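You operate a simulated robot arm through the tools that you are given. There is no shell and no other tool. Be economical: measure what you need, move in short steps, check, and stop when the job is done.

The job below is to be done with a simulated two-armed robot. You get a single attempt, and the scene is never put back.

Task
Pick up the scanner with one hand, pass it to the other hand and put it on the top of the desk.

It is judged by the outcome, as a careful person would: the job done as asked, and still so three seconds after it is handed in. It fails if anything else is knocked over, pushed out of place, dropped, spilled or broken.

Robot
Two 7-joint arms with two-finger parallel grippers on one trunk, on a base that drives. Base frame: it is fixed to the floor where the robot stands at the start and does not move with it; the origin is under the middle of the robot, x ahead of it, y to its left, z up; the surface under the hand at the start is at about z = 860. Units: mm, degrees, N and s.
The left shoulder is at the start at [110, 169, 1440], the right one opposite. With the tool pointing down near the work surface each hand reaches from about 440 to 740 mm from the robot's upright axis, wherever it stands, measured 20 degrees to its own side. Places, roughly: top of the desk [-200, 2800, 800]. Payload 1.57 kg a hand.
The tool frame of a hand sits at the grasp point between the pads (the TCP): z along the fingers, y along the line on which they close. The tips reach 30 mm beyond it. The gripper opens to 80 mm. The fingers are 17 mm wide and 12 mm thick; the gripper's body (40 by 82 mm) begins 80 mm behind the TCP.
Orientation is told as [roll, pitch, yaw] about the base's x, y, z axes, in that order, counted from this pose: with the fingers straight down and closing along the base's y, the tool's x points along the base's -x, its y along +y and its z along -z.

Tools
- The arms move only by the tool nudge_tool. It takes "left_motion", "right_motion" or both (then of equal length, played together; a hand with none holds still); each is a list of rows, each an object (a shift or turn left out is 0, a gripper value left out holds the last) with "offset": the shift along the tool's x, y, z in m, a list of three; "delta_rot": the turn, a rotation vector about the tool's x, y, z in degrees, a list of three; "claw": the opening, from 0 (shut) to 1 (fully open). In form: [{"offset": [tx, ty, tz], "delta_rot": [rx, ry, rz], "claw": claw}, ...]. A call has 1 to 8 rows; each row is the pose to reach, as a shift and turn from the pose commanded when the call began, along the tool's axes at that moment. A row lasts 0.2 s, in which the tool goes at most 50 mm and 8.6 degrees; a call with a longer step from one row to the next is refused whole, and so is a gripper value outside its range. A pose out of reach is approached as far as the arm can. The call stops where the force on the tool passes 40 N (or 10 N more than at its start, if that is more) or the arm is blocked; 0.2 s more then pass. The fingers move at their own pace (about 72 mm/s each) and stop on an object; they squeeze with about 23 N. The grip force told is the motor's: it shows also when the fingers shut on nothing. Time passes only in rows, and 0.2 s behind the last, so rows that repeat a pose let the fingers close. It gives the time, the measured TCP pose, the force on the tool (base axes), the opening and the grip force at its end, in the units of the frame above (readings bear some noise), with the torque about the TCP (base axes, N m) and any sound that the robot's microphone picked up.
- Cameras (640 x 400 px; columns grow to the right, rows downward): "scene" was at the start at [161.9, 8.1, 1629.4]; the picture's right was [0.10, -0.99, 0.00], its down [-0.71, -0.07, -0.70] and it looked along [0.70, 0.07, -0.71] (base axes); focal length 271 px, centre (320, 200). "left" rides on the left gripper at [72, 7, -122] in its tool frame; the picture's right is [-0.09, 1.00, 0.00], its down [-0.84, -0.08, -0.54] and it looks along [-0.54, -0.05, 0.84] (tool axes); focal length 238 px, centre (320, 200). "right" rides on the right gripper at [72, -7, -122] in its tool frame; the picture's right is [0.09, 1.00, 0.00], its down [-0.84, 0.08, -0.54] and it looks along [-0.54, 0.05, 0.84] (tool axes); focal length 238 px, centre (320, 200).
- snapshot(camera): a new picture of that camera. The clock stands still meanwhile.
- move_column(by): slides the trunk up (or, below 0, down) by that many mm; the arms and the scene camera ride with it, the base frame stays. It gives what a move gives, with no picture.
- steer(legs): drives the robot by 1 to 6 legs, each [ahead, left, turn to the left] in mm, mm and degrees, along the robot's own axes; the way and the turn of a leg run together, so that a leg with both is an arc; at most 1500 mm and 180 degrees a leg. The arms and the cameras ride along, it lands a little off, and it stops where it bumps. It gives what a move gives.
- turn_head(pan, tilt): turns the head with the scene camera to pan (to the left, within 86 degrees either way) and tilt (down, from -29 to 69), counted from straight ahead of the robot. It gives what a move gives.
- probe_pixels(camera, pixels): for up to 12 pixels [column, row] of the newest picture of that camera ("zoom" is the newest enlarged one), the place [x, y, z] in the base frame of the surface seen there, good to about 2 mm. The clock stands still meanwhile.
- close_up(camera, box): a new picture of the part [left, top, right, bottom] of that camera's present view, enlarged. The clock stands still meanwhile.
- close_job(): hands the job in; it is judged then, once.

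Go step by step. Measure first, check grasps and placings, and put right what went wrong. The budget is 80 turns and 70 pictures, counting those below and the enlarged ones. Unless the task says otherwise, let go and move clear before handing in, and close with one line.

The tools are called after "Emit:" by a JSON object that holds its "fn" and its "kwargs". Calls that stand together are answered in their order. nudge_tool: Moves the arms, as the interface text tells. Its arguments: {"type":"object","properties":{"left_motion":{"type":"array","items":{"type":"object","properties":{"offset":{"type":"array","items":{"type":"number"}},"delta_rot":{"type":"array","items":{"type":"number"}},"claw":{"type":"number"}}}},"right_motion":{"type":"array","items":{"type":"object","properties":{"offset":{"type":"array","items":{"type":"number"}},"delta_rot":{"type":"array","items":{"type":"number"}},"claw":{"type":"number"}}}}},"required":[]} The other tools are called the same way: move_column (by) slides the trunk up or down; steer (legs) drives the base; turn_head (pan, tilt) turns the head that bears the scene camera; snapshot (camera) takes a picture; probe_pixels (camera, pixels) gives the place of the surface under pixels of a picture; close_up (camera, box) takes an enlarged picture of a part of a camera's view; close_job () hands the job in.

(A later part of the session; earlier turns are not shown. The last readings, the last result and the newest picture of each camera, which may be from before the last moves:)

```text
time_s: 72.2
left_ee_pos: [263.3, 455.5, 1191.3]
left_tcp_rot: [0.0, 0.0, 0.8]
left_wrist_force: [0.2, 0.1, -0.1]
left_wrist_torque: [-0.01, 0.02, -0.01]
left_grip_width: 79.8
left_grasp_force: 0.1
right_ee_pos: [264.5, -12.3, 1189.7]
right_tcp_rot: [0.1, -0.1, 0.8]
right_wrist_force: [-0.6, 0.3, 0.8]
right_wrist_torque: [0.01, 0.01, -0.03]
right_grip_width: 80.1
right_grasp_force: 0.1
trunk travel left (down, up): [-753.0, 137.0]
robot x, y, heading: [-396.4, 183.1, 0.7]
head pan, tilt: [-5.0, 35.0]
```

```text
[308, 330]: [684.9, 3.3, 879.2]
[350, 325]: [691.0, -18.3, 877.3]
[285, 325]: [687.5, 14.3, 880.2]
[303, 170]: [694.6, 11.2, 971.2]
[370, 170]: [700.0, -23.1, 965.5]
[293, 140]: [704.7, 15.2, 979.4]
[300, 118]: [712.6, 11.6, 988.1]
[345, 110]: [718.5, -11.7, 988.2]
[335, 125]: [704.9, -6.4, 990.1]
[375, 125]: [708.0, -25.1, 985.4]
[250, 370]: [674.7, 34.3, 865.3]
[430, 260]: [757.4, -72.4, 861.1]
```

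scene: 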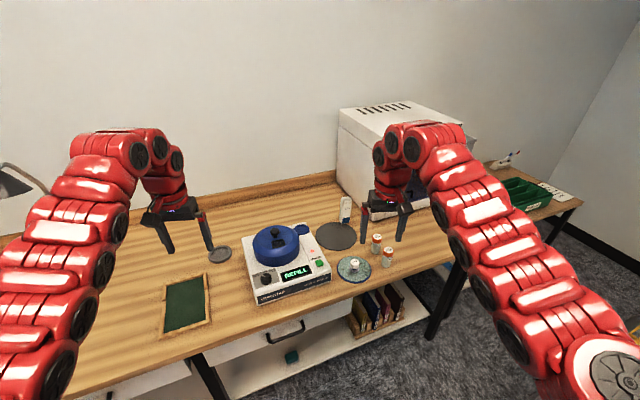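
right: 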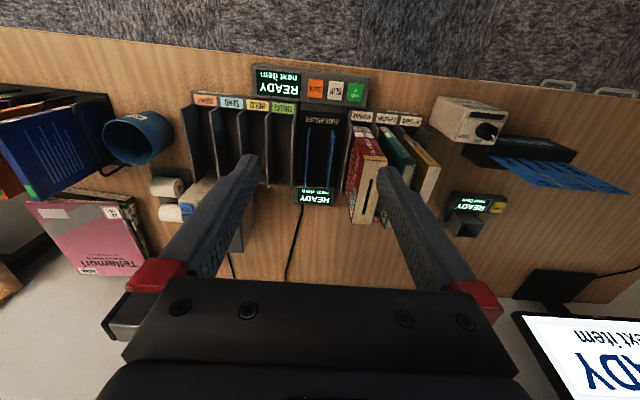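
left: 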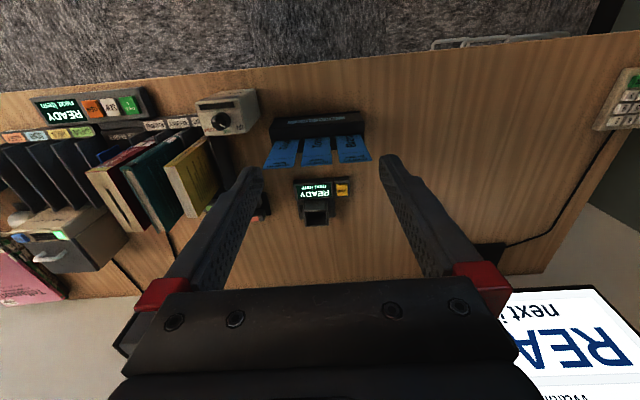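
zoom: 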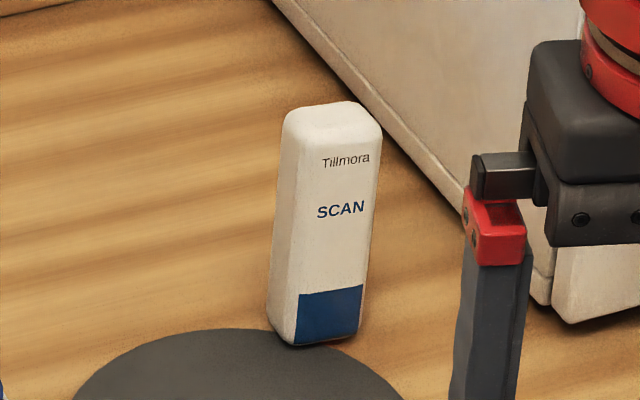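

The scanner is ~43 mm wide, ~25 mm deep and ~125 mm tall, its front facing heading ≈ -163°. I'll measure the sanitiser beside it before choosing where to stand.

Emit:
{"fn": "snapshot", "kwargs": {"camera": "scene"}}

Emit:
{"fn": "probe_pixels", "kwargs": {"camera": "scene", "pixels": [[345, 112], [360, 130], [390, 108], [420, 108], [350, 180], [360, 215], [371, 140], [336, 235], [300, 228], [322, 222], [375, 238], [353, 262]]}}

```text
25 pictures are left
```

scene: 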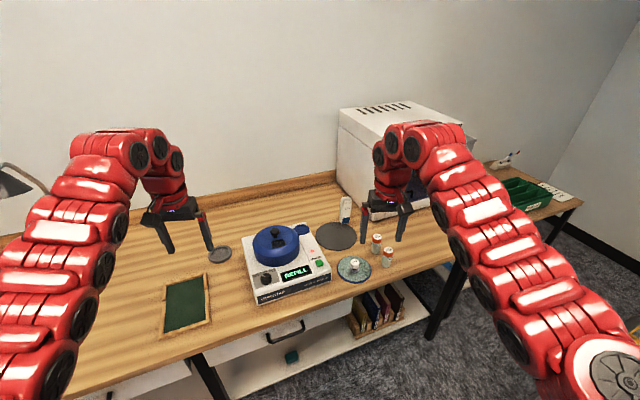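

```text
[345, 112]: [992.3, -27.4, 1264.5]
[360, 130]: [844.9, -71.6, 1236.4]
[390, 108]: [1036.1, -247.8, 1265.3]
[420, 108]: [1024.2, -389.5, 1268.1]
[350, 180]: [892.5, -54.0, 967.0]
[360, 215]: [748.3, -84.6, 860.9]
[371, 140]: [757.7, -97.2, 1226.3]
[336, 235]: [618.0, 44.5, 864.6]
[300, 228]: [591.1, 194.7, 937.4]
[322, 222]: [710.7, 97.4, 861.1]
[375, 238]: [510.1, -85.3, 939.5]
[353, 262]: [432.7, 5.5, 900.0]
```

The sanitiser is 1265 tall with its near corner at (757,-97), ~100 mm right of the scanner. I'll retract the right hand, then drive so the scanner is ahead and a bit left of me, at the same bench clearance as at the start.

Emit:
{"fn": "nudge_tool", "kwargs": {"right_motion": [{"offset": [0.05, 0, 0]}, {"offset": [0.1, 0, 0]}, {"offset": [0.15, 0, 0]}]}}

Emit:
{"fn": "steer", "kwargs": {"legs": [[0, -325, 0], [446, 0, 0]]}}

Emit:
{"fn": "snapshot", "kwargs": {"camera": "left"}}

```text
time_s: 73.0
left_ee_pos: [264.8, 454.7, 1189.4]
left_tcp_rot: [0.0, 0.0, 0.8]
left_wrist_force: [-0.3, 1.1, -0.7]
left_wrist_torque: [0.01, 0.02, -0.02]
left_grip_width: 80.0
left_grasp_force: 0.1
right_ee_pos: [227.4, -13.9, 1173.2]
right_tcp_rot: [0.2, 0.1, 0.8]
right_wrist_force: [0.1, 0.9, -0.2]
right_wrist_torque: [0.0, 0.01, 0.03]
right_grip_width: 80.0
right_grasp_force: 0.0
right hand out of reach, approached as far as the arm can: row 1, 2, 3
trunk travel left (down, up): [-753.0, 137.0]
robot x, y, heading: [-396.7, 181.7, 0.5]
head pan, tilt: [-5.0, 35.0]
```

```text
time_s: 77.4
left_ee_pos: [708.7, 142.3, 1190.7]
left_tcp_rot: [-0.1, 0.0, 1.1]
left_wrist_force: [0.2, -1.2, 0.0]
left_wrist_torque: [-0.02, 0.02, -0.01]
left_grip_width: 80.0
left_grasp_force: 0.1
right_ee_pos: [673.9, -326.1, 1173.5]
right_tcp_rot: [0.2, -0.2, 1.1]
right_wrist_force: [-0.1, 0.2, 0.8]
right_wrist_torque: [-0.01, 0.02, 0.01]
right_grip_width: 79.9
right_grasp_force: 0.1
trunk travel left (down, up): [-753.0, 137.0]
robot x, y, heading: [51.0, -135.7, 1.2]
head pan, tilt: [-5.0, 35.0]
```

```text
24 pictures are left
```

left: 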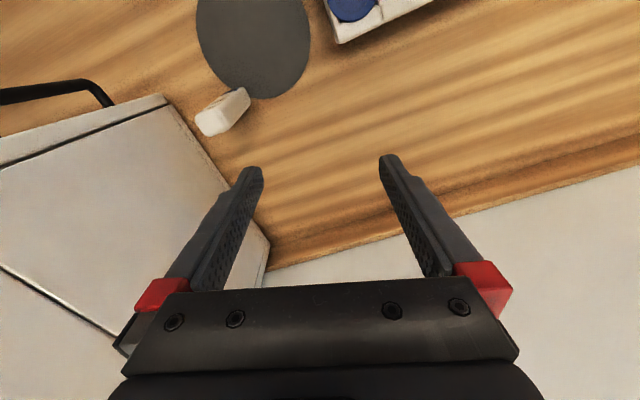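

The left picture shows the scanner top at (220,112). I'll probe its top corners to fix yaw and centre.

Emit:
{"fn": "close_up", "kwargs": {"camera": "left", "box": [180, 75, 270, 145]}}

```text
5.71 times, centred on (225, 110) of left
```

zoom: 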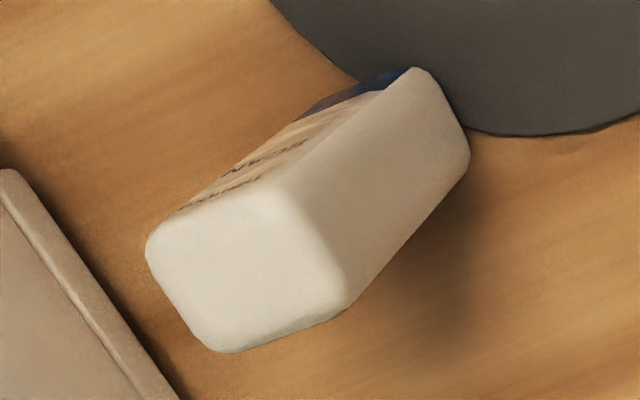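

Emit:
{"fn": "probe_pixels", "kwargs": {"camera": "zoom", "pixels": [[170, 225], [265, 195], [320, 290], [225, 335], [245, 265], [330, 200], [370, 240], [410, 100], [440, 150], [200, 205], [185, 280], [300, 235]]}}

```text
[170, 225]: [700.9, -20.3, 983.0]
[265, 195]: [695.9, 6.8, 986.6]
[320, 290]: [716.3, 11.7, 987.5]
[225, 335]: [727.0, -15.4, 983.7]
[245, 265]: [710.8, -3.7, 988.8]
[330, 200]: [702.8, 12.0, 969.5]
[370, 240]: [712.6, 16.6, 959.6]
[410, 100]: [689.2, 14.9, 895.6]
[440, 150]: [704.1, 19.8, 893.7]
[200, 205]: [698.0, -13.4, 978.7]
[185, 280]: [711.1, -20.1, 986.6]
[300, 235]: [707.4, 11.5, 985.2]
```

Scanner yaw ≈12.5°, leaning back ≈6°, top centre (710,-4,988). I'll bring the left hand above it, turned to match.

Emit:
{"fn": "nudge_tool", "kwargs": {"left_motion": [{"offset": [0.001, -0.049, 0], "delta_rot": [0, 0, -4], "claw": 1}, {"offset": [0.003, -0.098, 0], "delta_rot": [0, 0, -8]}, {"offset": [0.003, -0.146, 0], "delta_rot": [0, 0, -11.4]}, {"offset": [0.003, -0.146, 0.045], "delta_rot": [0, 0, -11.4]}, {"offset": [0.003, -0.146, 0.09], "delta_rot": [0, 0, -11.4]}, {"offset": [0.003, -0.146, 0.13], "delta_rot": [0, 0, -11.4]}]}}

Emit:
{"fn": "snapshot", "kwargs": {"camera": "left"}}

```text
time_s: 78.8
left_ee_pos: [708.8, -4.4, 1061.2]
left_tcp_rot: [-0.1, 0.0, 12.4]
left_wrist_force: [-0.1, 0.6, 0.8]
left_wrist_torque: [0.0, -0.02, -0.02]
left_grip_width: 80.3
left_grasp_force: 0.1
right_ee_pos: [674.3, -327.0, 1173.6]
right_tcp_rot: [0.2, -0.1, 1.1]
right_wrist_force: [-0.6, 0.6, 1.1]
right_wrist_torque: [-0.02, 0.03, 0.0]
right_grip_width: 80.2
right_grasp_force: 0.1
trunk travel left (down, up): [-753.0, 137.0]
robot x, y, heading: [49.6, -135.5, 1.3]
head pan, tilt: [-5.0, 35.0]
```

```text
22 pictures are left
```

left: 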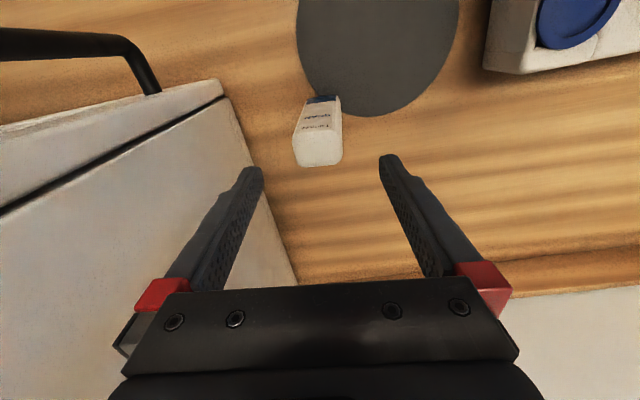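

The scanner sits centred between the fingers (~318,130). I'll descend with the small tilt and close.

Emit:
{"fn": "nudge_tool", "kwargs": {"left_motion": [{"offset": [0.001, 0, 0.035], "delta_rot": [0, 3, 0], "claw": 1}, {"offset": [0.001, 0, 0.07], "delta_rot": [0, 6, 0]}, {"offset": [0.001, 0, 0.103], "delta_rot": [0, 6, 0]}, {"offset": [0.001, 0, 0.103], "delta_rot": [0, 6, 0], "claw": 0}, {"offset": [0.001, 0, 0.103], "delta_rot": [0, 6, 0], "claw": 0}, {"offset": [0.001, 0, 0.103], "delta_rot": [0, 6, 0], "claw": 0}]}}

Emit:
{"fn": "snapshot", "kwargs": {"camera": "scene"}}

```text
time_s: 80.2
left_ee_pos: [707.2, -3.5, 957.4]
left_tcp_rot: [0.0, 6.0, 12.6]
left_wrist_force: [-0.1, 1.3, 2.0]
left_wrist_torque: [0.22, -0.02, -0.03]
left_grip_width: 43.5
left_grasp_force: 23.1
right_ee_pos: [674.8, -326.0, 1174.5]
right_tcp_rot: [0.2, -0.1, 1.1]
right_wrist_force: [-0.3, 0.0, 0.3]
right_wrist_torque: [0.01, -0.01, 0.01]
right_grip_width: 79.9
right_grasp_force: 0.1
trunk travel left (down, up): [-753.0, 137.0]
robot x, y, heading: [48.4, -131.4, 0.8]
head pan, tilt: [-5.0, 35.0]
```

```text
21 pictures are left
```

scene: 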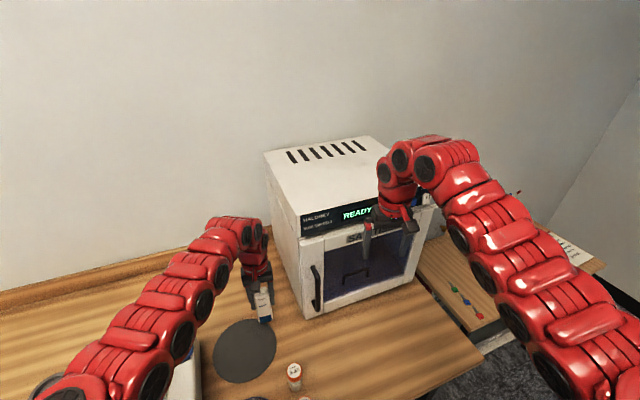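

Gripped at 43.5 mm, 23 N. I'll lift straight up.

Emit:
{"fn": "nudge_tool", "kwargs": {"left_motion": [{"offset": [0.0026, 0, -0.0249]}, {"offset": [0.0073, 0, -0.0697]}, {"offset": [0.012, 0, -0.114]}, {"offset": [0.016, 0, -0.154]}, {"offset": [0.021, 0, -0.199]}, {"offset": [0.024, 0, -0.232]}]}}

Emit:
{"fn": "snapshot", "kwargs": {"camera": "left"}}

```text
time_s: 81.6
left_ee_pos: [713.7, -3.1, 1180.1]
left_tcp_rot: [-0.2, 6.0, 12.5]
left_wrist_force: [1.2, -0.1, -1.4]
left_wrist_torque: [-0.01, 0.03, -0.02]
left_grip_width: 43.8
left_grasp_force: 23.0
left hand out of reach, approached as far as the arm can: row 6
right_ee_pos: [674.9, -325.6, 1173.7]
right_tcp_rot: [0.2, 0.0, 1.2]
right_wrist_force: [0.2, -0.4, -0.4]
right_wrist_torque: [0.02, -0.02, 0.02]
right_grip_width: 80.0
right_grasp_force: 0.1
trunk travel left (down, up): [-753.0, 137.0]
robot x, y, heading: [50.8, -134.6, 1.1]
head pan, tilt: [-5.0, 35.0]
```

```text
20 pictures are left
```

left: 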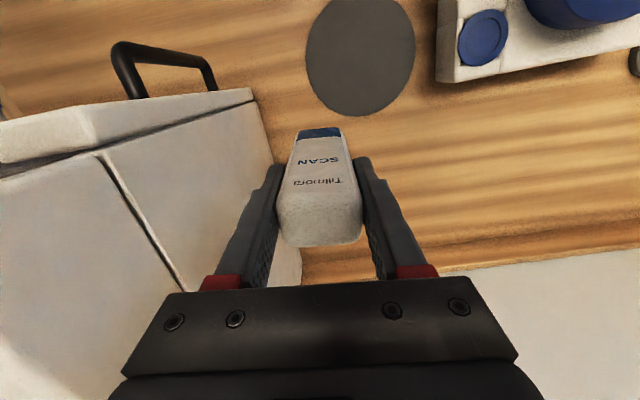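

The scanner is firmly held (label at (320,160)). I'll back away from the bench into free space for the hand-over.

Emit:
{"fn": "steer", "kwargs": {"legs": [[-450, 0, 0]]}}

Emit:
{"fn": "nudge_tool", "kwargs": {"left_motion": [{"offset": [0.04, 0, 0.02], "delta_rot": [8, 0, 0]}, {"offset": [0.07, 0.03, 0.05], "delta_rot": [16, 0, 0]}, {"offset": [0.1, 0.07, 0.07], "delta_rot": [24, 0, 0]}, {"offset": [0.12, 0.11, 0.09], "delta_rot": [32, 0, 0]}, {"offset": [0.13, 0.14, 0.11], "delta_rot": [40, 0, 0]}, {"offset": [0.14, 0.17, 0.12], "delta_rot": [48, 0, 0]}]}}

```text
time_s: 84.3
left_ee_pos: [273.0, -11.7, 1178.4]
left_tcp_rot: [0.0, 6.0, 12.4]
left_wrist_force: [-0.5, 0.2, -1.2]
left_wrist_torque: [-0.01, 0.01, 0.0]
left_grip_width: 43.8
left_grasp_force: 23.0
right_ee_pos: [233.4, -335.1, 1173.2]
right_tcp_rot: [0.2, 0.0, 0.9]
right_wrist_force: [0.2, 0.8, -0.1]
right_wrist_torque: [-0.03, -0.04, 0.01]
right_grip_width: 80.0
right_grasp_force: 0.0
trunk travel left (down, up): [-753.0, 137.0]
robot x, y, heading: [-387.2, -138.0, 0.9]
head pan, tilt: [-5.0, 35.0]
```

```text
refused: row 2 steps farther than a row can; nothing moved
```

Backed off fine; the arm call was refused for a too-long step. I'll repeat with smaller steps, rolling the left hand inward.

Emit:
{"fn": "nudge_tool", "kwargs": {"left_motion": [{"offset": [0.015, 0.015, 0.017], "delta_rot": [8, 0, 0]}, {"offset": [0.03, 0.03, 0.034], "delta_rot": [16, 0, 0]}, {"offset": [0.045, 0.045, 0.05], "delta_rot": [24, 0, 0]}, {"offset": [0.06, 0.06, 0.067], "delta_rot": [32, 0, 0]}, {"offset": [0.075, 0.075, 0.083], "delta_rot": [40, 0, 0]}, {"offset": [0.09, 0.09, 0.1], "delta_rot": [48, 0, 0]}, {"offset": [0.105, 0.1, 0.11], "delta_rot": [56, 0, 0]}]}}

```text
time_s: 85.9
left_ee_pos: [159.0, 136.6, 1016.3]
left_tcp_rot: [-49.8, 6.3, 8.0]
left_wrist_force: [-0.4, 1.1, 0.1]
left_wrist_torque: [-0.14, -0.02, 0.01]
left_grip_width: 60.7
left_grasp_force: 0.0
left hand out of reach, approached as far as the arm can: row 3, 4, 5, 6, 7
right_ee_pos: [231.9, -329.7, 1176.4]
right_tcp_rot: [-0.3, -0.2, 0.9]
right_wrist_force: [-0.5, 0.9, -0.1]
right_wrist_torque: [-0.1, -0.03, 0.0]
right_grip_width: 80.2
right_grasp_force: 0.0
trunk travel left (down, up): [-753.0, 137.0]
robot x, y, heading: [-390.3, -141.0, 0.7]
head pan, tilt: [-5.0, 35.0]
```

The left grip now reads 60.7 mm and 0 N — something is wrong with the grip. I'll look at once.

Emit:
{"fn": "snapshot", "kwargs": {"camera": "left"}}

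Emit:
{"fn": "snapshot", "kwargs": {"camera": "scene"}}

```text
19 pictures are left
```

left: 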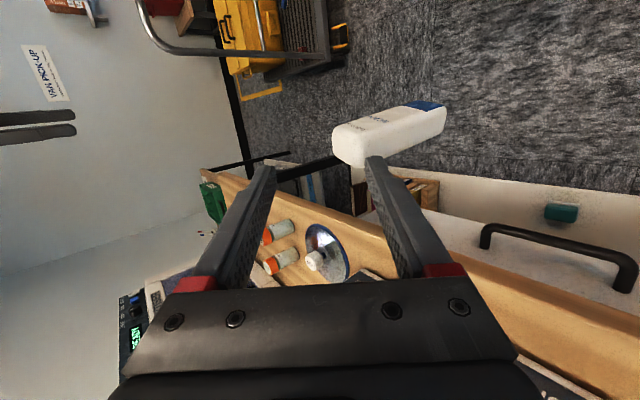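

```text
18 pictures are left
```

scene: 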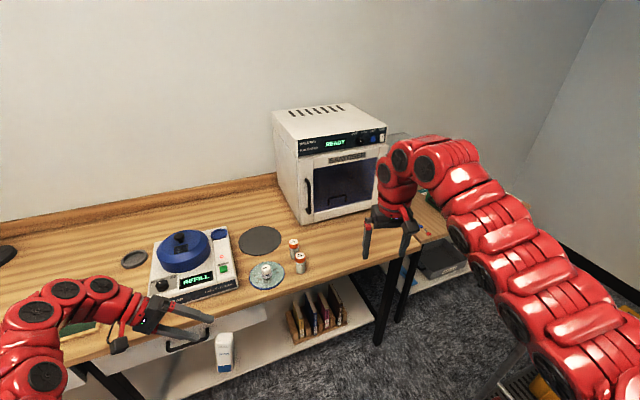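

The scanner has come out of the opened fingers and appears in mid-air at (222,352). I'll probe where it is (clock stands still).

Emit:
{"fn": "probe_pixels", "kwargs": {"camera": "scene", "pixels": [[222, 338], [223, 350], [222, 368], [200, 317], [128, 340]]}}

Emit:
{"fn": "probe_pixels", "kwargs": {"camera": "left", "pixels": [[350, 150], [390, 125], [435, 110], [375, 160], [270, 170]]}}

```text
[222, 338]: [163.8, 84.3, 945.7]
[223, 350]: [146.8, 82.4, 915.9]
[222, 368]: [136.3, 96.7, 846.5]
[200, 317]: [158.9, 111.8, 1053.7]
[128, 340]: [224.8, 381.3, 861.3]
```

```text
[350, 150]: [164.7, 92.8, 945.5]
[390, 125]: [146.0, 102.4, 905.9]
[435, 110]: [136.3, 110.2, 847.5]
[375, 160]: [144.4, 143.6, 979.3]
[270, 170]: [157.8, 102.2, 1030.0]
```

The scanner is in free fall at about (150,95), clear of bench and shelf, so it will land on the carpet; I can't catch it. I'll let time pass, then locate it and pick it up again with explicit gripper values.

Emit:
{"fn": "nudge_tool", "kwargs": {"left_motion": [{"offset": [0, 0, -0.03], "claw": 1}, {"offset": [0, 0, -0.06], "claw": 1}, {"offset": [0, 0, -0.06], "claw": 1}, {"offset": [0, 0, -0.06], "claw": 1}, {"offset": [0, 0, -0.06], "claw": 1}]}}

Emit:
{"fn": "turn_head", "kwargs": {"pan": 10, "tilt": 65}}

Emit:
{"fn": "snapshot", "kwargs": {"camera": "scene"}}

```text
time_s: 87.1
left_ee_pos: [157.1, 180.0, 1058.0]
left_tcp_rot: [-49.4, 6.3, 8.1]
left_wrist_force: [-0.1, -0.1, -0.2]
left_wrist_torque: [0.02, 0.0, -0.01]
left_grip_width: 79.9
left_grasp_force: 0.1
right_ee_pos: [230.9, -336.3, 1174.1]
right_tcp_rot: [0.2, 0.0, 0.9]
right_wrist_force: [-0.2, -0.2, -0.1]
right_wrist_torque: [0.02, 0.01, 0.04]
right_grip_width: 79.9
right_grasp_force: 0.1
trunk travel left (down, up): [-753.0, 137.0]
robot x, y, heading: [-391.9, -144.3, 1.1]
head pan, tilt: [-5.0, 35.0]
```

```text
time_s: 88.1
left_ee_pos: [157.5, 178.9, 1056.9]
left_tcp_rot: [-49.5, 6.5, 8.2]
left_wrist_force: [0.9, 0.2, 0.1]
left_wrist_torque: [-0.02, -0.01, -0.04]
left_grip_width: 80.3
left_grasp_force: 0.1
right_ee_pos: [233.2, -336.1, 1174.4]
right_tcp_rot: [0.2, -0.1, 0.9]
right_wrist_force: [0.6, 1.0, -0.3]
right_wrist_torque: [0.01, 0.03, 0.01]
right_grip_width: 79.8
right_grasp_force: 0.1
trunk travel left (down, up): [-753.0, 137.0]
robot x, y, heading: [-389.1, -142.5, 0.9]
head pan, tilt: [10.0, 65.0]
```

```text
17 pictures are left
```

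scene: 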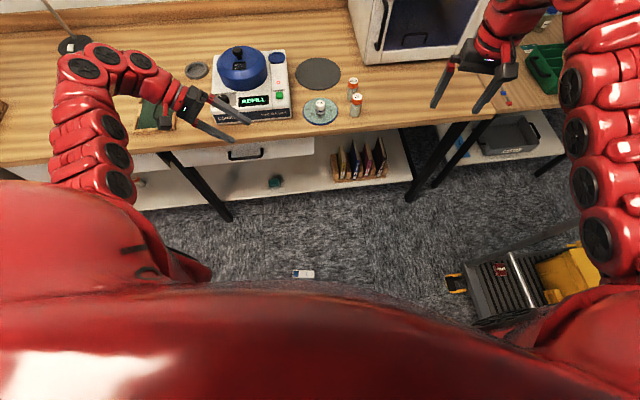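

The scanner lies on the carpet at (302,274), seemingly whole. I'll zoom and measure it.

Emit:
{"fn": "close_up", "kwargs": {"camera": "scene", "box": [282, 258, 322, 288]}}

Emit:
{"fn": "probe_pixels", "kwargs": {"camera": "zoom", "pixels": [[180, 215], [240, 230], [330, 230], [440, 230], [480, 230], [330, 260], [330, 200], [330, 320], [520, 230], [250, 190], [450, 270]]}}

```text
13.33 times, centred on (302, 273) of scene
```

zoom: 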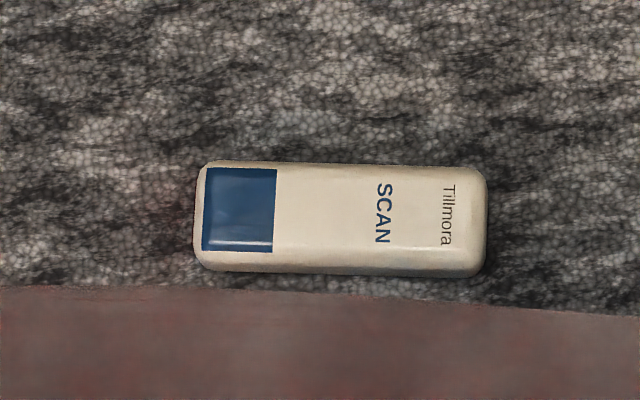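

```text
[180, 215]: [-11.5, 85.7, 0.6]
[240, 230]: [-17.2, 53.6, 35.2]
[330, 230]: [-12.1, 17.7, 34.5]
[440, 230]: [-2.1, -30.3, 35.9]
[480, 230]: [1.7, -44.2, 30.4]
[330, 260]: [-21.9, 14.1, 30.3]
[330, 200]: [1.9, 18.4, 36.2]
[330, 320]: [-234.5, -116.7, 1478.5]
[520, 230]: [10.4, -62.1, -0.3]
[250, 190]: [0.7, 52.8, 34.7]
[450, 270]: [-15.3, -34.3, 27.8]
```

The scanner is intact, flat and label-up on the floor: centre ≈(-5,13), 36 mm thick, long axis ~11° off y. I'll back up 130 mm and straighten the left hand, then yaw it to close across the scanner's width.

Emit:
{"fn": "steer", "kwargs": {"legs": [[-130, 0, 0]]}}

Emit:
{"fn": "nudge_tool", "kwargs": {"left_motion": [{"delta_rot": [-8.2, 0, 0], "claw": 1}, {"delta_rot": [-16.4, 0, 0], "claw": 1}, {"delta_rot": [-24.6, 0, 0], "claw": 1}, {"delta_rot": [-32.8, 0, 0], "claw": 1}, {"delta_rot": [-41, 0, 0], "claw": 1}, {"delta_rot": [-49.3, 0, 0], "claw": 1}]}}

Emit:
{"fn": "nudge_tool", "kwargs": {"left_motion": [{"delta_rot": [0, -2, 8.2], "claw": 1}, {"delta_rot": [0, -4, 16.4], "claw": 1}, {"delta_rot": [0, -6, 24.6], "claw": 1}, {"delta_rot": [0, -6, 32.8], "claw": 1}, {"delta_rot": [0, -6, 41], "claw": 1}, {"delta_rot": [0, -6, 49.2], "claw": 1}]}}

```text
time_s: 89.3
left_ee_pos: [29.0, 179.3, 1057.6]
left_tcp_rot: [-49.3, 6.4, 8.4]
left_wrist_force: [0.7, -0.6, -1.1]
left_wrist_torque: [0.01, 0.0, 0.0]
left_grip_width: 79.8
left_grasp_force: 0.0
right_ee_pos: [106.7, -335.9, 1173.4]
right_tcp_rot: [0.3, -0.1, 1.0]
right_wrist_force: [-0.2, 0.1, 0.2]
right_wrist_torque: [0.01, 0.01, 0.01]
right_grip_width: 79.9
right_grasp_force: 0.0
trunk travel left (down, up): [-753.0, 137.0]
robot x, y, heading: [-516.3, -142.7, 1.1]
head pan, tilt: [10.0, 65.0]
```

```text
time_s: 90.7
left_ee_pos: [67.8, 175.7, 1050.3]
left_tcp_rot: [-21.6, 0.3, 5.6]
left_wrist_force: [0.7, 0.2, -0.4]
left_wrist_torque: [-0.05, 0.01, -0.01]
left_grip_width: 79.9
left_grasp_force: 0.1
left hand out of reach, approached as far as the arm can: row 3, 4, 5, 6
right_ee_pos: [105.8, -337.2, 1173.5]
right_tcp_rot: [0.2, 0.0, 1.1]
right_wrist_force: [0.0, 0.2, 0.2]
right_wrist_torque: [0.04, -0.01, 0.01]
right_grip_width: 80.1
right_grasp_force: 0.1
trunk travel left (down, up): [-753.0, 137.0]
robot x, y, heading: [-520.0, -145.3, 0.9]
head pan, tilt: [10.0, 65.0]
```

```text
time_s: 92.1
left_ee_pos: [71.5, 194.2, 1038.3]
left_tcp_rot: [-13.7, -20.5, -37.2]
left_wrist_force: [0.1, 0.4, 0.9]
left_wrist_torque: [0.04, 0.02, -0.01]
left_grip_width: 79.9
left_grasp_force: 0.0
left hand out of reach, approached as far as the arm can: row 1, 2, 3, 4, 5, 6
right_ee_pos: [104.6, -337.0, 1174.4]
right_tcp_rot: [0.1, -0.2, 1.0]
right_wrist_force: [-1.1, 0.3, 0.4]
right_wrist_torque: [-0.03, -0.03, 0.02]
right_grip_width: 80.3
right_grasp_force: 0.0
trunk travel left (down, up): [-753.0, 137.0]
robot x, y, heading: [-523.6, -145.2, 1.2]
head pan, tilt: [10.0, 65.0]
```

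The arm is too folded at this height for those turns. I'll lower the left hand 170 mm, where it has more room, and see which pose it takes.

Emit:
{"fn": "nudge_tool", "kwargs": {"left_motion": [{"offset": [0, 0, 0.045], "claw": 1}, {"offset": [0, 0, 0.09], "claw": 1}, {"offset": [0, 0, 0.135], "claw": 1}, {"offset": [0, 0, 0.17], "claw": 1}, {"offset": [0, 0, 0.17], "claw": 1}]}}

```text
time_s: 93.3
left_ee_pos: [94.4, 130.5, 884.7]
left_tcp_rot: [-13.7, -20.5, -37.0]
left_wrist_force: [0.0, -0.5, -1.1]
left_wrist_torque: [0.02, 0.01, -0.02]
left_grip_width: 80.0
left_grasp_force: 0.1
right_ee_pos: [104.5, -336.4, 1173.8]
right_tcp_rot: [0.2, -0.1, 1.1]
right_wrist_force: [0.1, -0.3, -0.3]
right_wrist_torque: [0.03, 0.0, -0.03]
right_grip_width: 80.1
right_grasp_force: 0.2
trunk travel left (down, up): [-753.0, 137.0]
robot x, y, heading: [-519.7, -138.7, 1.0]
head pan, tilt: [10.0, 65.0]
```

The tool's pointing direction is already almost what I want (down, tilted ~25° to the right); I only need to spin it ~39° about its own axis to close across the scanner.

Emit:
{"fn": "nudge_tool", "kwargs": {"left_motion": [{"delta_rot": [0.5, 0.3, 7.8], "claw": 1}, {"delta_rot": [1, 0.5, 15.6], "claw": 1}, {"delta_rot": [1.6, 0.8, 23.4], "claw": 1}, {"delta_rot": [2.1, 1.1, 31.2], "claw": 1}, {"delta_rot": [2.7, 1.3, 38.9], "claw": 1}]}}

Emit:
{"fn": "move_column", "kwargs": {"by": -450}}

Emit:
{"fn": "snapshot", "kwargs": {"camera": "left"}}

```text
time_s: 94.5
left_ee_pos: [95.4, 130.8, 884.6]
left_tcp_rot: [0.1, -23.9, -79.1]
left_wrist_force: [0.6, -0.1, -0.8]
left_wrist_torque: [-0.02, -0.02, 0.0]
left_grip_width: 80.1
left_grasp_force: 0.0
right_ee_pos: [106.6, -335.7, 1174.7]
right_tcp_rot: [0.1, 0.0, 1.1]
right_wrist_force: [-0.2, 0.7, -0.8]
right_wrist_torque: [0.0, 0.04, -0.02]
right_grip_width: 79.9
right_grasp_force: 0.2
trunk travel left (down, up): [-753.0, 137.0]
robot x, y, heading: [-514.5, -143.8, 1.1]
head pan, tilt: [10.0, 65.0]
```

```text
refused: -450 is not a number from -400 to 400
```

```text
15 pictures are left
```

left: 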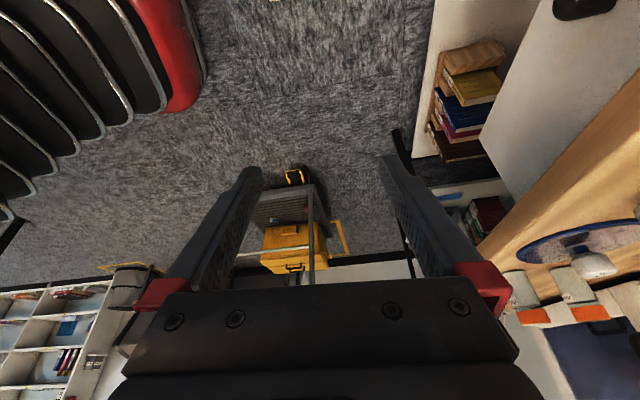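

The left hand now has the right orientation. I'll lower the trunk in two steps to bring the hand near the floor.

Emit:
{"fn": "move_column", "kwargs": {"by": -400}}

Emit:
{"fn": "move_column", "kwargs": {"by": -320}}

Emit:
{"fn": "snapshot", "kwargs": {"camera": "scene"}}

```text
time_s: 98.4
left_ee_pos: [95.5, 129.4, 483.8]
left_tcp_rot: [0.1, -23.9, -79.0]
left_wrist_force: [-0.1, -0.5, -0.3]
left_wrist_torque: [0.0, 0.0, -0.01]
left_grip_width: 79.9
left_grasp_force: 0.1
right_ee_pos: [105.9, -335.6, 772.9]
right_tcp_rot: [0.2, 0.0, 1.2]
right_wrist_force: [0.2, 0.0, -0.2]
right_wrist_torque: [0.02, 0.02, 0.01]
right_grip_width: 80.0
right_grasp_force: 0.0
trunk travel left (down, up): [-353.0, 537.0]
robot x, y, heading: [-518.4, -142.8, 1.1]
head pan, tilt: [10.0, 65.0]
```

```text
time_s: 101.5
left_ee_pos: [96.4, 128.5, 164.9]
left_tcp_rot: [0.2, -23.9, -79.0]
left_wrist_force: [-0.4, 0.4, -0.4]
left_wrist_torque: [0.0, -0.03, 0.02]
left_grip_width: 80.1
left_grasp_force: 0.0
right_ee_pos: [105.5, -336.5, 453.7]
right_tcp_rot: [0.1, -0.1, 1.1]
right_wrist_force: [0.3, -0.1, -1.0]
right_wrist_torque: [0.0, 0.01, -0.01]
right_grip_width: 80.1
right_grasp_force: 0.1
trunk travel left (down, up): [-33.0, 857.0]
robot x, y, heading: [-518.9, -142.2, 1.3]
head pan, tilt: [10.0, 65.0]
```

```text
14 pictures are left
```

scene: 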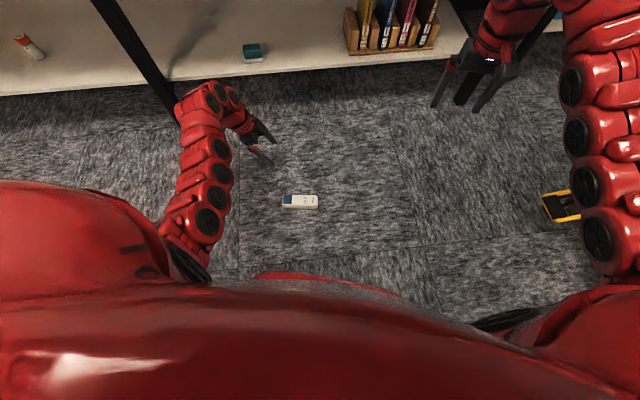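

The scanner is at (300,201), the hand left of and beyond it. I'll re-measure with the nearer camera.

Emit:
{"fn": "close_up", "kwargs": {"camera": "scene", "box": [275, 185, 325, 216]}}

Emit:
{"fn": "probe_pixels", "kwargs": {"camera": "zoom", "pixels": [[100, 180], [200, 150], [200, 190], [320, 170], [320, 210], [420, 200], [520, 170], [540, 200], [60, 210], [590, 210]]}}

```text
12.80 times, centred on (300, 200) of scene
```

zoom: 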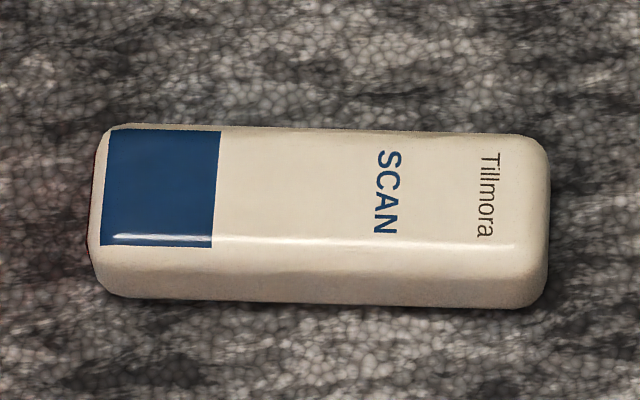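

```text
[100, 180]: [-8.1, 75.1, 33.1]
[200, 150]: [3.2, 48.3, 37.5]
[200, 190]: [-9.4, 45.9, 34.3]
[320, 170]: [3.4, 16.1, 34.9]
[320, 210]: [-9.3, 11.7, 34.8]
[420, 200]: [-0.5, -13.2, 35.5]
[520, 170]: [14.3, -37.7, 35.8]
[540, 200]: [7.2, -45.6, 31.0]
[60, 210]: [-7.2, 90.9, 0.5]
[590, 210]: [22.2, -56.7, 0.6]
```

Centre (-2,13), axis (0.19,-0.98), top z≈36. I'll bring the left hand above the blue end first.

Emit:
{"fn": "nudge_tool", "kwargs": {"left_motion": [{"offset": [-0.0077, -0.0297, 0.0184], "claw": 1}, {"offset": [-0.0154, -0.0593, 0.0369], "claw": 1}, {"offset": [-0.023, -0.089, 0.0553], "claw": 1}, {"offset": [-0.0307, -0.1186, 0.0737], "claw": 1}]}}

Emit:
{"fn": "snapshot", "kwargs": {"camera": "left"}}

```text
time_s: 102.5
left_ee_pos: [-11.0, 46.1, 108.9]
left_tcp_rot: [0.0, -24.0, -79.0]
left_wrist_force: [0.6, -0.8, 0.3]
left_wrist_torque: [0.0, -0.05, 0.03]
left_grip_width: 80.0
left_grasp_force: 0.1
right_ee_pos: [105.4, -335.3, 452.8]
right_tcp_rot: [0.2, -0.1, 1.1]
right_wrist_force: [0.0, -0.5, 0.1]
right_wrist_torque: [0.03, 0.0, 0.0]
right_grip_width: 80.0
right_grasp_force: 0.0
trunk travel left (down, up): [-33.0, 857.0]
robot x, y, heading: [-517.6, -144.6, 1.1]
head pan, tilt: [10.0, 65.0]
```

```text
12 pictures are left
```

left: 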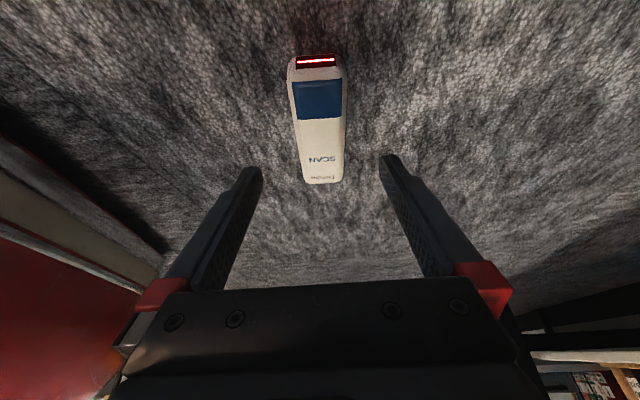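

The scanner lies straight between the fingers. I'll descend vertically and close.

Emit:
{"fn": "nudge_tool", "kwargs": {"left_motion": [{"offset": [0.016, 0.001, 0.033], "claw": 1}, {"offset": [0.028, 0.002, 0.0575], "claw": 1}, {"offset": [0.0319, 0.0025, 0.0657], "claw": 1}, {"offset": [0.0319, 0.0025, 0.0657], "claw": 0}, {"offset": [0.0319, 0.0025, 0.0657], "claw": 0}, {"offset": [0.0319, 0.0025, 0.0657], "claw": 0}]}}

```text
time_s: 103.9
left_ee_pos: [-6.6, 53.0, 34.7]
left_tcp_rot: [0.1, -23.9, -79.0]
left_wrist_force: [0.0, -0.4, -0.5]
left_wrist_torque: [0.03, -0.01, 0.01]
left_grip_width: 43.5
left_grasp_force: 23.0
right_ee_pos: [106.7, -336.0, 453.7]
right_tcp_rot: [0.2, -0.1, 1.1]
right_wrist_force: [-0.5, -1.0, 0.0]
right_wrist_torque: [-0.01, 0.0, 0.01]
right_grip_width: 80.0
right_grasp_force: 0.1
trunk travel left (down, up): [-33.0, 857.0]
robot x, y, heading: [-521.4, -144.8, 1.0]
head pan, tilt: [10.0, 65.0]
```

Gripped again at 43.5 mm, 23 N. I'll lift with the trunk and check.

Emit:
{"fn": "move_column", "kwargs": {"by": 350}}

Emit:
{"fn": "nudge_tool", "kwargs": {"left_motion": [{"offset": [0, 0, 0], "claw": 0}, {"offset": [0, -0.015, -0.015], "claw": 0}, {"offset": [0, -0.03, -0.03], "claw": 0}]}}

Emit:
{"fn": "snapshot", "kwargs": {"camera": "scene"}}

```text
time_s: 107.4
left_ee_pos: [-6.4, 52.7, 384.0]
left_tcp_rot: [0.0, -23.9, -79.0]
left_wrist_force: [0.2, 0.2, -2.1]
left_wrist_torque: [0.04, 0.0, 0.0]
left_grip_width: 43.3
left_grasp_force: 23.1
right_ee_pos: [104.9, -336.7, 803.7]
right_tcp_rot: [0.2, -0.2, 1.1]
right_wrist_force: [0.1, -0.4, -0.3]
right_wrist_torque: [-0.04, -0.02, 0.04]
right_grip_width: 80.1
right_grasp_force: 0.0
trunk travel left (down, up): [-383.0, 507.0]
robot x, y, heading: [-518.8, -142.1, 1.0]
head pan, tilt: [10.0, 65.0]
```

```text
time_s: 108.2
left_ee_pos: [-40.0, 58.7, 413.7]
left_tcp_rot: [0.1, -24.0, -79.1]
left_wrist_force: [-0.3, 0.5, -1.8]
left_wrist_torque: [0.06, 0.01, 0.02]
left_grip_width: 43.4
left_grasp_force: 22.7
right_ee_pos: [104.5, -336.2, 804.2]
right_tcp_rot: [0.1, -0.1, 1.0]
right_wrist_force: [-1.3, 0.9, -0.2]
right_wrist_torque: [0.02, -0.04, -0.03]
right_grip_width: 80.1
right_grasp_force: 0.0
trunk travel left (down, up): [-383.0, 507.0]
robot x, y, heading: [-517.5, -144.6, 1.0]
head pan, tilt: [10.0, 65.0]
```

```text
11 pictures are left
```

scene: 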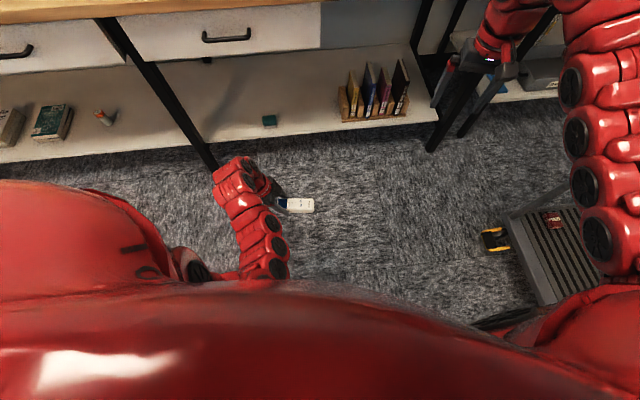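

Both held well. Next: raise the left hand 100 mm for room, while the right hand comes down and starts its yaw to close across the scanner from the other side.

Emit:
{"fn": "nudge_tool", "kwargs": {"left_motion": [{"offset": [-0.008, 0.005, -0.018], "claw": 0}, {"offset": [-0.016, 0.01, -0.037], "claw": 0}, {"offset": [-0.024, 0.015, -0.055], "claw": 0}, {"offset": [-0.032, 0.02, -0.073], "claw": 0}, {"offset": [-0.0405, 0.025, -0.0914], "claw": 0}, {"offset": [-0.0405, 0.025, -0.0914], "claw": 0}, {"offset": [-0.0405, 0.025, -0.0914], "claw": 0}], "right_motion": [{"offset": [0, 0, 0.035], "claw": 1}, {"offset": [0, 0, 0.07], "claw": 1}, {"offset": [0, 0, 0.1], "delta_rot": [0, 0, -8.3], "claw": 1}, {"offset": [0, 0, 0.13], "delta_rot": [0, 0, -16.6], "claw": 1}, {"offset": [0, 0, 0.16], "delta_rot": [0, 0, -24.9], "claw": 1}, {"offset": [0, 0, 0.18], "delta_rot": [0, 0, -33.2], "claw": 1}, {"offset": [0, 0, 0.2], "delta_rot": [0, 0, -41.5], "claw": 1}]}}

Emit:
{"fn": "nudge_tool", "kwargs": {"left_motion": [{"claw": 0}, {"claw": 0}, {"claw": 0}, {"claw": 0}, {"claw": 0}, {"claw": 0}, {"claw": 0}], "right_motion": [{"delta_rot": [0, 0, -8.4], "claw": 1}, {"delta_rot": [0, 0, -16.8], "claw": 1}, {"delta_rot": [0, 0, -25.2], "claw": 1}, {"delta_rot": [0, 0, -33.6], "claw": 1}, {"delta_rot": [0, 0, -42], "claw": 1}, {"delta_rot": [0, 0, -50.4], "claw": 1}, {"delta_rot": [0, 0, -58.5], "claw": 1}]}}

```text
time_s: 109.8
left_ee_pos: [-6.3, 62.5, 498.1]
left_tcp_rot: [0.0, -23.9, -78.9]
left_wrist_force: [0.5, 0.6, -1.4]
left_wrist_torque: [0.04, 0.03, 0.0]
left_grip_width: 43.5
left_grasp_force: 22.9
left hand out of reach, approached as far as the arm can: row 5, 6, 7
right_ee_pos: [107.9, -335.8, 602.1]
right_tcp_rot: [0.1, -0.1, 42.6]
right_wrist_force: [-0.1, -0.1, 0.9]
right_wrist_torque: [-0.02, -0.01, -0.02]
right_grip_width: 80.2
right_grasp_force: 0.0
right hand out of reach, approached as far as the arm can: row 1, 2, 3, 4, 5, 6
trunk travel left (down, up): [-383.0, 507.0]
robot x, y, heading: [-517.3, -142.1, 1.0]
head pan, tilt: [10.0, 65.0]
```

```text
time_s: 111.4
left_ee_pos: [-7.9, 60.9, 498.3]
left_tcp_rot: [0.1, -23.9, -79.0]
left_wrist_force: [0.7, 0.1, -0.5]
left_wrist_torque: [0.04, 0.02, 0.02]
left_grip_width: 43.4
left_grasp_force: 22.5
right_ee_pos: [106.5, -335.1, 603.8]
right_tcp_rot: [-0.1, -0.1, 101.2]
right_wrist_force: [0.9, 0.1, 0.3]
right_wrist_torque: [0.02, -0.01, 0.03]
right_grip_width: 80.0
right_grasp_force: 0.0
trunk travel left (down, up): [-383.0, 507.0]
robot x, y, heading: [-516.2, -142.1, 1.1]
head pan, tilt: [10.0, 65.0]
```

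The right hand reached yaw 101° cleanly. I'll bring it in to a pre-grasp 100 mm from the scanner's right end while tilting it 24° the opposite way.

Emit:
{"fn": "nudge_tool", "kwargs": {"left_motion": [{"claw": 0}, {"claw": 0}, {"claw": 0}, {"claw": 0}, {"claw": 0}, {"claw": 0}, {"claw": 0}, {"claw": 0}], "right_motion": [{"offset": [-0.0366, 0.0049, 0], "delta_rot": [0, -3, 0], "claw": 1}, {"offset": [-0.0732, 0.0098, 0], "delta_rot": [0, -6, 0], "claw": 1}, {"offset": [-0.1098, 0.0147, 0], "delta_rot": [0, -9, 0], "claw": 1}, {"offset": [-0.1464, 0.0197, 0], "delta_rot": [0, -12, 0], "claw": 1}, {"offset": [-0.183, 0.0246, 0], "delta_rot": [0, -15, 0], "claw": 1}, {"offset": [-0.2197, 0.0295, 0.005], "delta_rot": [0, -18, 0], "claw": 1}, {"offset": [-0.2563, 0.0344, 0.01], "delta_rot": [0, -21, 0], "claw": 1}, {"offset": [-0.2929, 0.0393, 0.0138], "delta_rot": [0, -25, 0], "claw": 1}]}}

Emit:
{"fn": "snapshot", "kwargs": {"camera": "right"}}

```text
time_s: 113.2
left_ee_pos: [-7.5, 62.1, 499.6]
left_tcp_rot: [0.1, -23.9, -79.1]
left_wrist_force: [0.3, 0.0, -1.7]
left_wrist_torque: [0.04, 0.01, 0.0]
left_grip_width: 43.5
left_grasp_force: 23.4
right_ee_pos: [20.6, -49.7, 580.5]
right_tcp_rot: [-0.1, -25.2, 101.1]
right_wrist_force: [0.2, 0.1, 0.2]
right_wrist_torque: [0.0, -0.01, 0.02]
right_grip_width: 80.0
right_grasp_force: 0.1
right hand out of reach, approached as far as the arm can: row 1, 2, 3, 4, 5, 6, 7, 8
trunk travel left (down, up): [-383.0, 507.0]
robot x, y, heading: [-520.8, -143.6, 1.3]
head pan, tilt: [10.0, 65.0]
```

```text
10 pictures are left
```

right: 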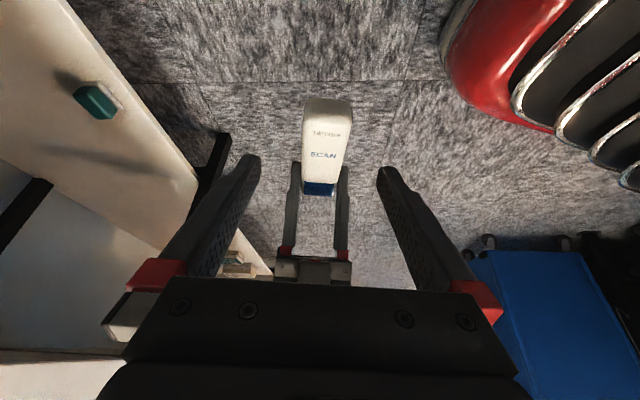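

The right view shows the scanner (Tillmora/SCAN at (327,145)) straight between the right fingers, held by the left at the blue end. I'll probe it for the final move.

Emit:
{"fn": "probe_pixels", "kwargs": {"camera": "right", "pixels": [[310, 120], [327, 120], [344, 120], [327, 145], [312, 170], [341, 170], [327, 106]]}}

```text
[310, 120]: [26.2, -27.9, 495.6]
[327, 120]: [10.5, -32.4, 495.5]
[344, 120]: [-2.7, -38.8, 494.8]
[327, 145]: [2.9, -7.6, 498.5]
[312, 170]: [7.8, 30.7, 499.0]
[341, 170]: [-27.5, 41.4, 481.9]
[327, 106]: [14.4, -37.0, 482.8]
```

Everything matches: I need ~90 mm along the right tool axis and 9 mm sideways. I'll go in and close the right hand, with the left still holding.

Emit:
{"fn": "nudge_tool", "kwargs": {"left_motion": [{"claw": 0}, {"claw": 0}, {"claw": 0}, {"claw": 0}, {"claw": 0}, {"claw": 0}, {"claw": 0}], "right_motion": [{"offset": [0, 0.0094, 0.02], "claw": 1}, {"offset": [0, 0.0094, 0.05], "claw": 1}, {"offset": [-0.0008, 0.0094, 0.075], "claw": 1}, {"offset": [-0.0008, 0.0094, 0.0898], "claw": 1}, {"offset": [-0.0008, 0.0094, 0.0898], "claw": 0}, {"offset": [-0.0008, 0.0094, 0.0898], "claw": 0}, {"offset": [-0.0008, 0.0094, 0.0898], "claw": 0}]}}

Emit:
{"fn": "snapshot", "kwargs": {"camera": "right"}}

```text
time_s: 114.8
left_ee_pos: [-7.2, 61.6, 499.6]
left_tcp_rot: [0.0, -23.9, -79.1]
left_wrist_force: [-21.7, -4.0, 6.4]
left_wrist_torque: [-0.55, 0.34, -0.89]
left_grip_width: 43.9
left_grasp_force: 23.1
right_ee_pos: [4.2, -12.8, 498.5]
right_tcp_rot: [-0.2, -25.1, 101.0]
right_wrist_force: [22.7, 4.8, -6.6]
right_wrist_torque: [0.03, -0.46, -0.84]
right_grip_width: 43.7
right_grasp_force: 22.9
trunk travel left (down, up): [-383.0, 507.0]
robot x, y, heading: [-518.9, -144.6, 1.3]
head pan, tilt: [10.0, 65.0]
```

```text
9 pictures are left
```

right: 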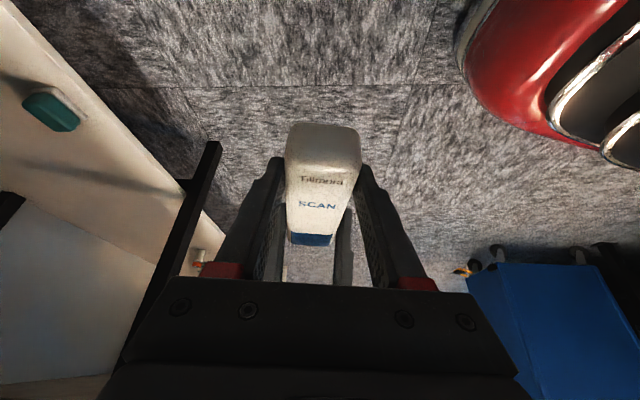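

The right hand has it (43.7 mm, 23 N). I'll ease the small sideways strain, then open the left and back it out along its fingers.

Emit:
{"fn": "nudge_tool", "kwargs": {"left_motion": [{"claw": 0}, {"claw": 0.8}, {"claw": 1}, {"claw": 1}], "right_motion": [{"offset": [0, -0.001, 0], "claw": 0}, {"offset": [0, -0.001, 0], "claw": 0}, {"offset": [0, -0.001, 0], "claw": 0}, {"offset": [0, -0.001, 0], "claw": 0}]}}

```text
time_s: 115.8
left_ee_pos: [-7.4, 63.0, 498.7]
left_tcp_rot: [0.2, -23.9, -79.0]
left_wrist_force: [1.4, 0.2, 0.0]
left_wrist_torque: [0.02, 0.02, -0.01]
left_grip_width: 80.1
left_grasp_force: 0.0
right_ee_pos: [2.3, -12.4, 499.3]
right_tcp_rot: [0.0, -25.1, 101.0]
right_wrist_force: [0.4, 0.1, 0.2]
right_wrist_torque: [-0.06, -0.02, 0.01]
right_grip_width: 43.7
right_grasp_force: 23.1
trunk travel left (down, up): [-383.0, 507.0]
robot x, y, heading: [-518.3, -143.2, 1.4]
head pan, tilt: [10.0, 65.0]
```

Hand-over done. I'll back the left hand out along its fingers and away to the left.

Emit:
{"fn": "nudge_tool", "kwargs": {"left_motion": [{"offset": [0, 0, -0.03], "claw": 1}, {"offset": [0, 0, -0.06], "claw": 1}, {"offset": [0.02, 0, -0.09], "claw": 1}, {"offset": [0.06, 0.02, -0.1], "claw": 1}, {"offset": [0.1, 0.04, -0.11], "claw": 1}, {"offset": [0.14, 0.06, -0.12], "claw": 1}, {"offset": [0.18, 0.08, -0.13], "claw": 1}], "right_motion": [{"claw": 0}, {"claw": 0}, {"claw": 0}, {"claw": 0}, {"claw": 0}, {"claw": 0}, {"claw": 0}]}}

Emit:
{"fn": "snapshot", "kwargs": {"camera": "scene"}}

```text
time_s: 117.4
left_ee_pos: [27.9, 292.3, 542.0]
left_tcp_rot: [-0.1, -24.0, -78.9]
left_wrist_force: [0.3, 0.1, -0.4]
left_wrist_torque: [0.04, -0.01, 0.0]
left_grip_width: 79.9
left_grasp_force: 0.1
left hand out of reach, approached as far as the arm can: row 1, 2, 3, 4, 5
right_ee_pos: [3.2, -11.9, 498.1]
right_tcp_rot: [0.0, -25.1, 101.2]
right_wrist_force: [-0.1, 0.3, -0.4]
right_wrist_torque: [-0.08, -0.01, -0.01]
right_grip_width: 43.3
right_grasp_force: 22.6
trunk travel left (down, up): [-383.0, 507.0]
robot x, y, heading: [-521.2, -142.3, 1.1]
head pan, tilt: [10.0, 65.0]
```

```text
8 pictures are left
```

scene: 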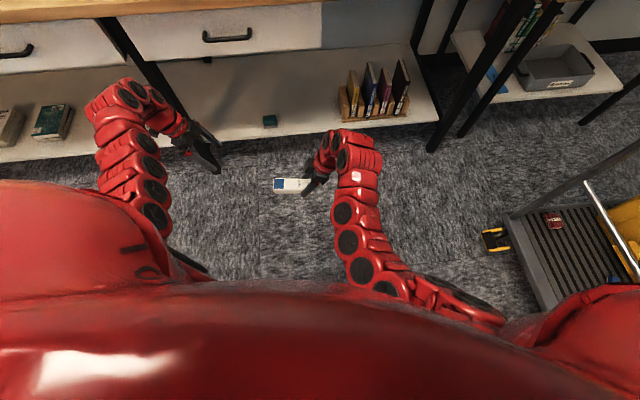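

The left is clear and the right holds the scanner. I'll raise the trunk and drive back to the desk along the same corridor.

Emit:
{"fn": "move_column", "kwargs": {"by": 400}}

Emit:
{"fn": "steer", "kwargs": {"legs": [[0, 0, 107.3], [0, -230, 0], [1420, 0, 0], [1405, 0, 0], [0, 0, -90]]}}

Emit:
{"fn": "turn_head", "kwargs": {"pan": 10, "tilt": 45}}

Emit:
{"fn": "snapshot", "kwargs": {"camera": "scene"}}

```text
time_s: 121.2
left_ee_pos: [30.6, 288.7, 943.1]
left_tcp_rot: [0.1, -23.9, -79.0]
left_wrist_force: [0.2, 0.3, 0.2]
left_wrist_torque: [-0.01, -0.04, -0.01]
left_grip_width: 80.3
left_grasp_force: 0.1
right_ee_pos: [3.3, -12.3, 898.0]
right_tcp_rot: [-0.1, -25.1, 101.1]
right_wrist_force: [0.9, -0.3, -2.2]
right_wrist_torque: [-0.02, -0.04, 0.02]
right_grip_width: 43.5
right_grasp_force: 22.7
trunk travel left (down, up): [-783.0, 107.0]
robot x, y, heading: [-518.9, -143.6, 1.1]
head pan, tilt: [10.0, 65.0]
```

```text
time_s: 144.7
left_ee_pos: [-1061.4, 3174.5, 943.3]
left_tcp_rot: [0.0, -23.8, -56.4]
left_wrist_force: [0.1, 0.7, 1.0]
left_wrist_torque: [0.02, 0.01, -0.01]
left_grip_width: 79.9
left_grasp_force: 0.1
right_ee_pos: [-969.6, 2884.5, 898.4]
right_tcp_rot: [-0.1, -25.1, 123.7]
right_wrist_force: [0.3, 0.0, -2.0]
right_wrist_torque: [-0.07, -0.06, 0.0]
right_grip_width: 43.5
right_grasp_force: 22.9
trunk travel left (down, up): [-783.0, 107.0]
robot x, y, heading: [-1402.9, 2562.3, 23.7]
head pan, tilt: [10.0, 65.0]
```

```text
time_s: 145.5
left_ee_pos: [-1061.7, 3173.6, 943.2]
left_tcp_rot: [0.1, -23.9, -56.4]
left_wrist_force: [-0.4, -0.7, 0.3]
left_wrist_torque: [-0.01, -0.02, 0.0]
left_grip_width: 79.8
left_grasp_force: 0.0
right_ee_pos: [-968.8, 2884.1, 898.2]
right_tcp_rot: [0.0, -25.2, 123.7]
right_wrist_force: [0.0, -0.4, 0.0]
right_wrist_torque: [-0.06, -0.01, -0.01]
right_grip_width: 43.1
right_grasp_force: 23.2
trunk travel left (down, up): [-783.0, 107.0]
robot x, y, heading: [-1400.9, 2563.2, 23.5]
head pan, tilt: [10.0, 45.0]
```

```text
7 pictures are left
```

scene: 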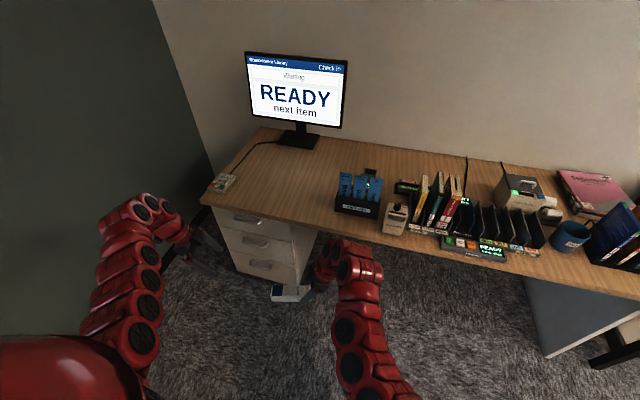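

There is a clear patch of desk left of the route slips around (280,190). I'll measure it and its neighbours.

Emit:
{"fn": "probe_pixels", "kwargs": {"camera": "scene", "pixels": [[275, 190], [295, 195], [285, 175], [336, 208], [345, 180], [235, 180], [245, 206], [318, 227], [300, 147], [290, 293], [278, 291], [308, 285]]}}

```text
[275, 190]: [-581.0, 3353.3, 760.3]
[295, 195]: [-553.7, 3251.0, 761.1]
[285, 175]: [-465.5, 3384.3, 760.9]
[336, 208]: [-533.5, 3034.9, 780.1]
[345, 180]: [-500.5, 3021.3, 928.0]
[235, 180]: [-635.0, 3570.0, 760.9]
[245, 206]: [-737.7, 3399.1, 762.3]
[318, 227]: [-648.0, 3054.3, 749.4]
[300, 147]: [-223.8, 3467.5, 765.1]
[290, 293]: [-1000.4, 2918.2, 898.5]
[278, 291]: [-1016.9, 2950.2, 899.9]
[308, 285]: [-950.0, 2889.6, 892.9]
```

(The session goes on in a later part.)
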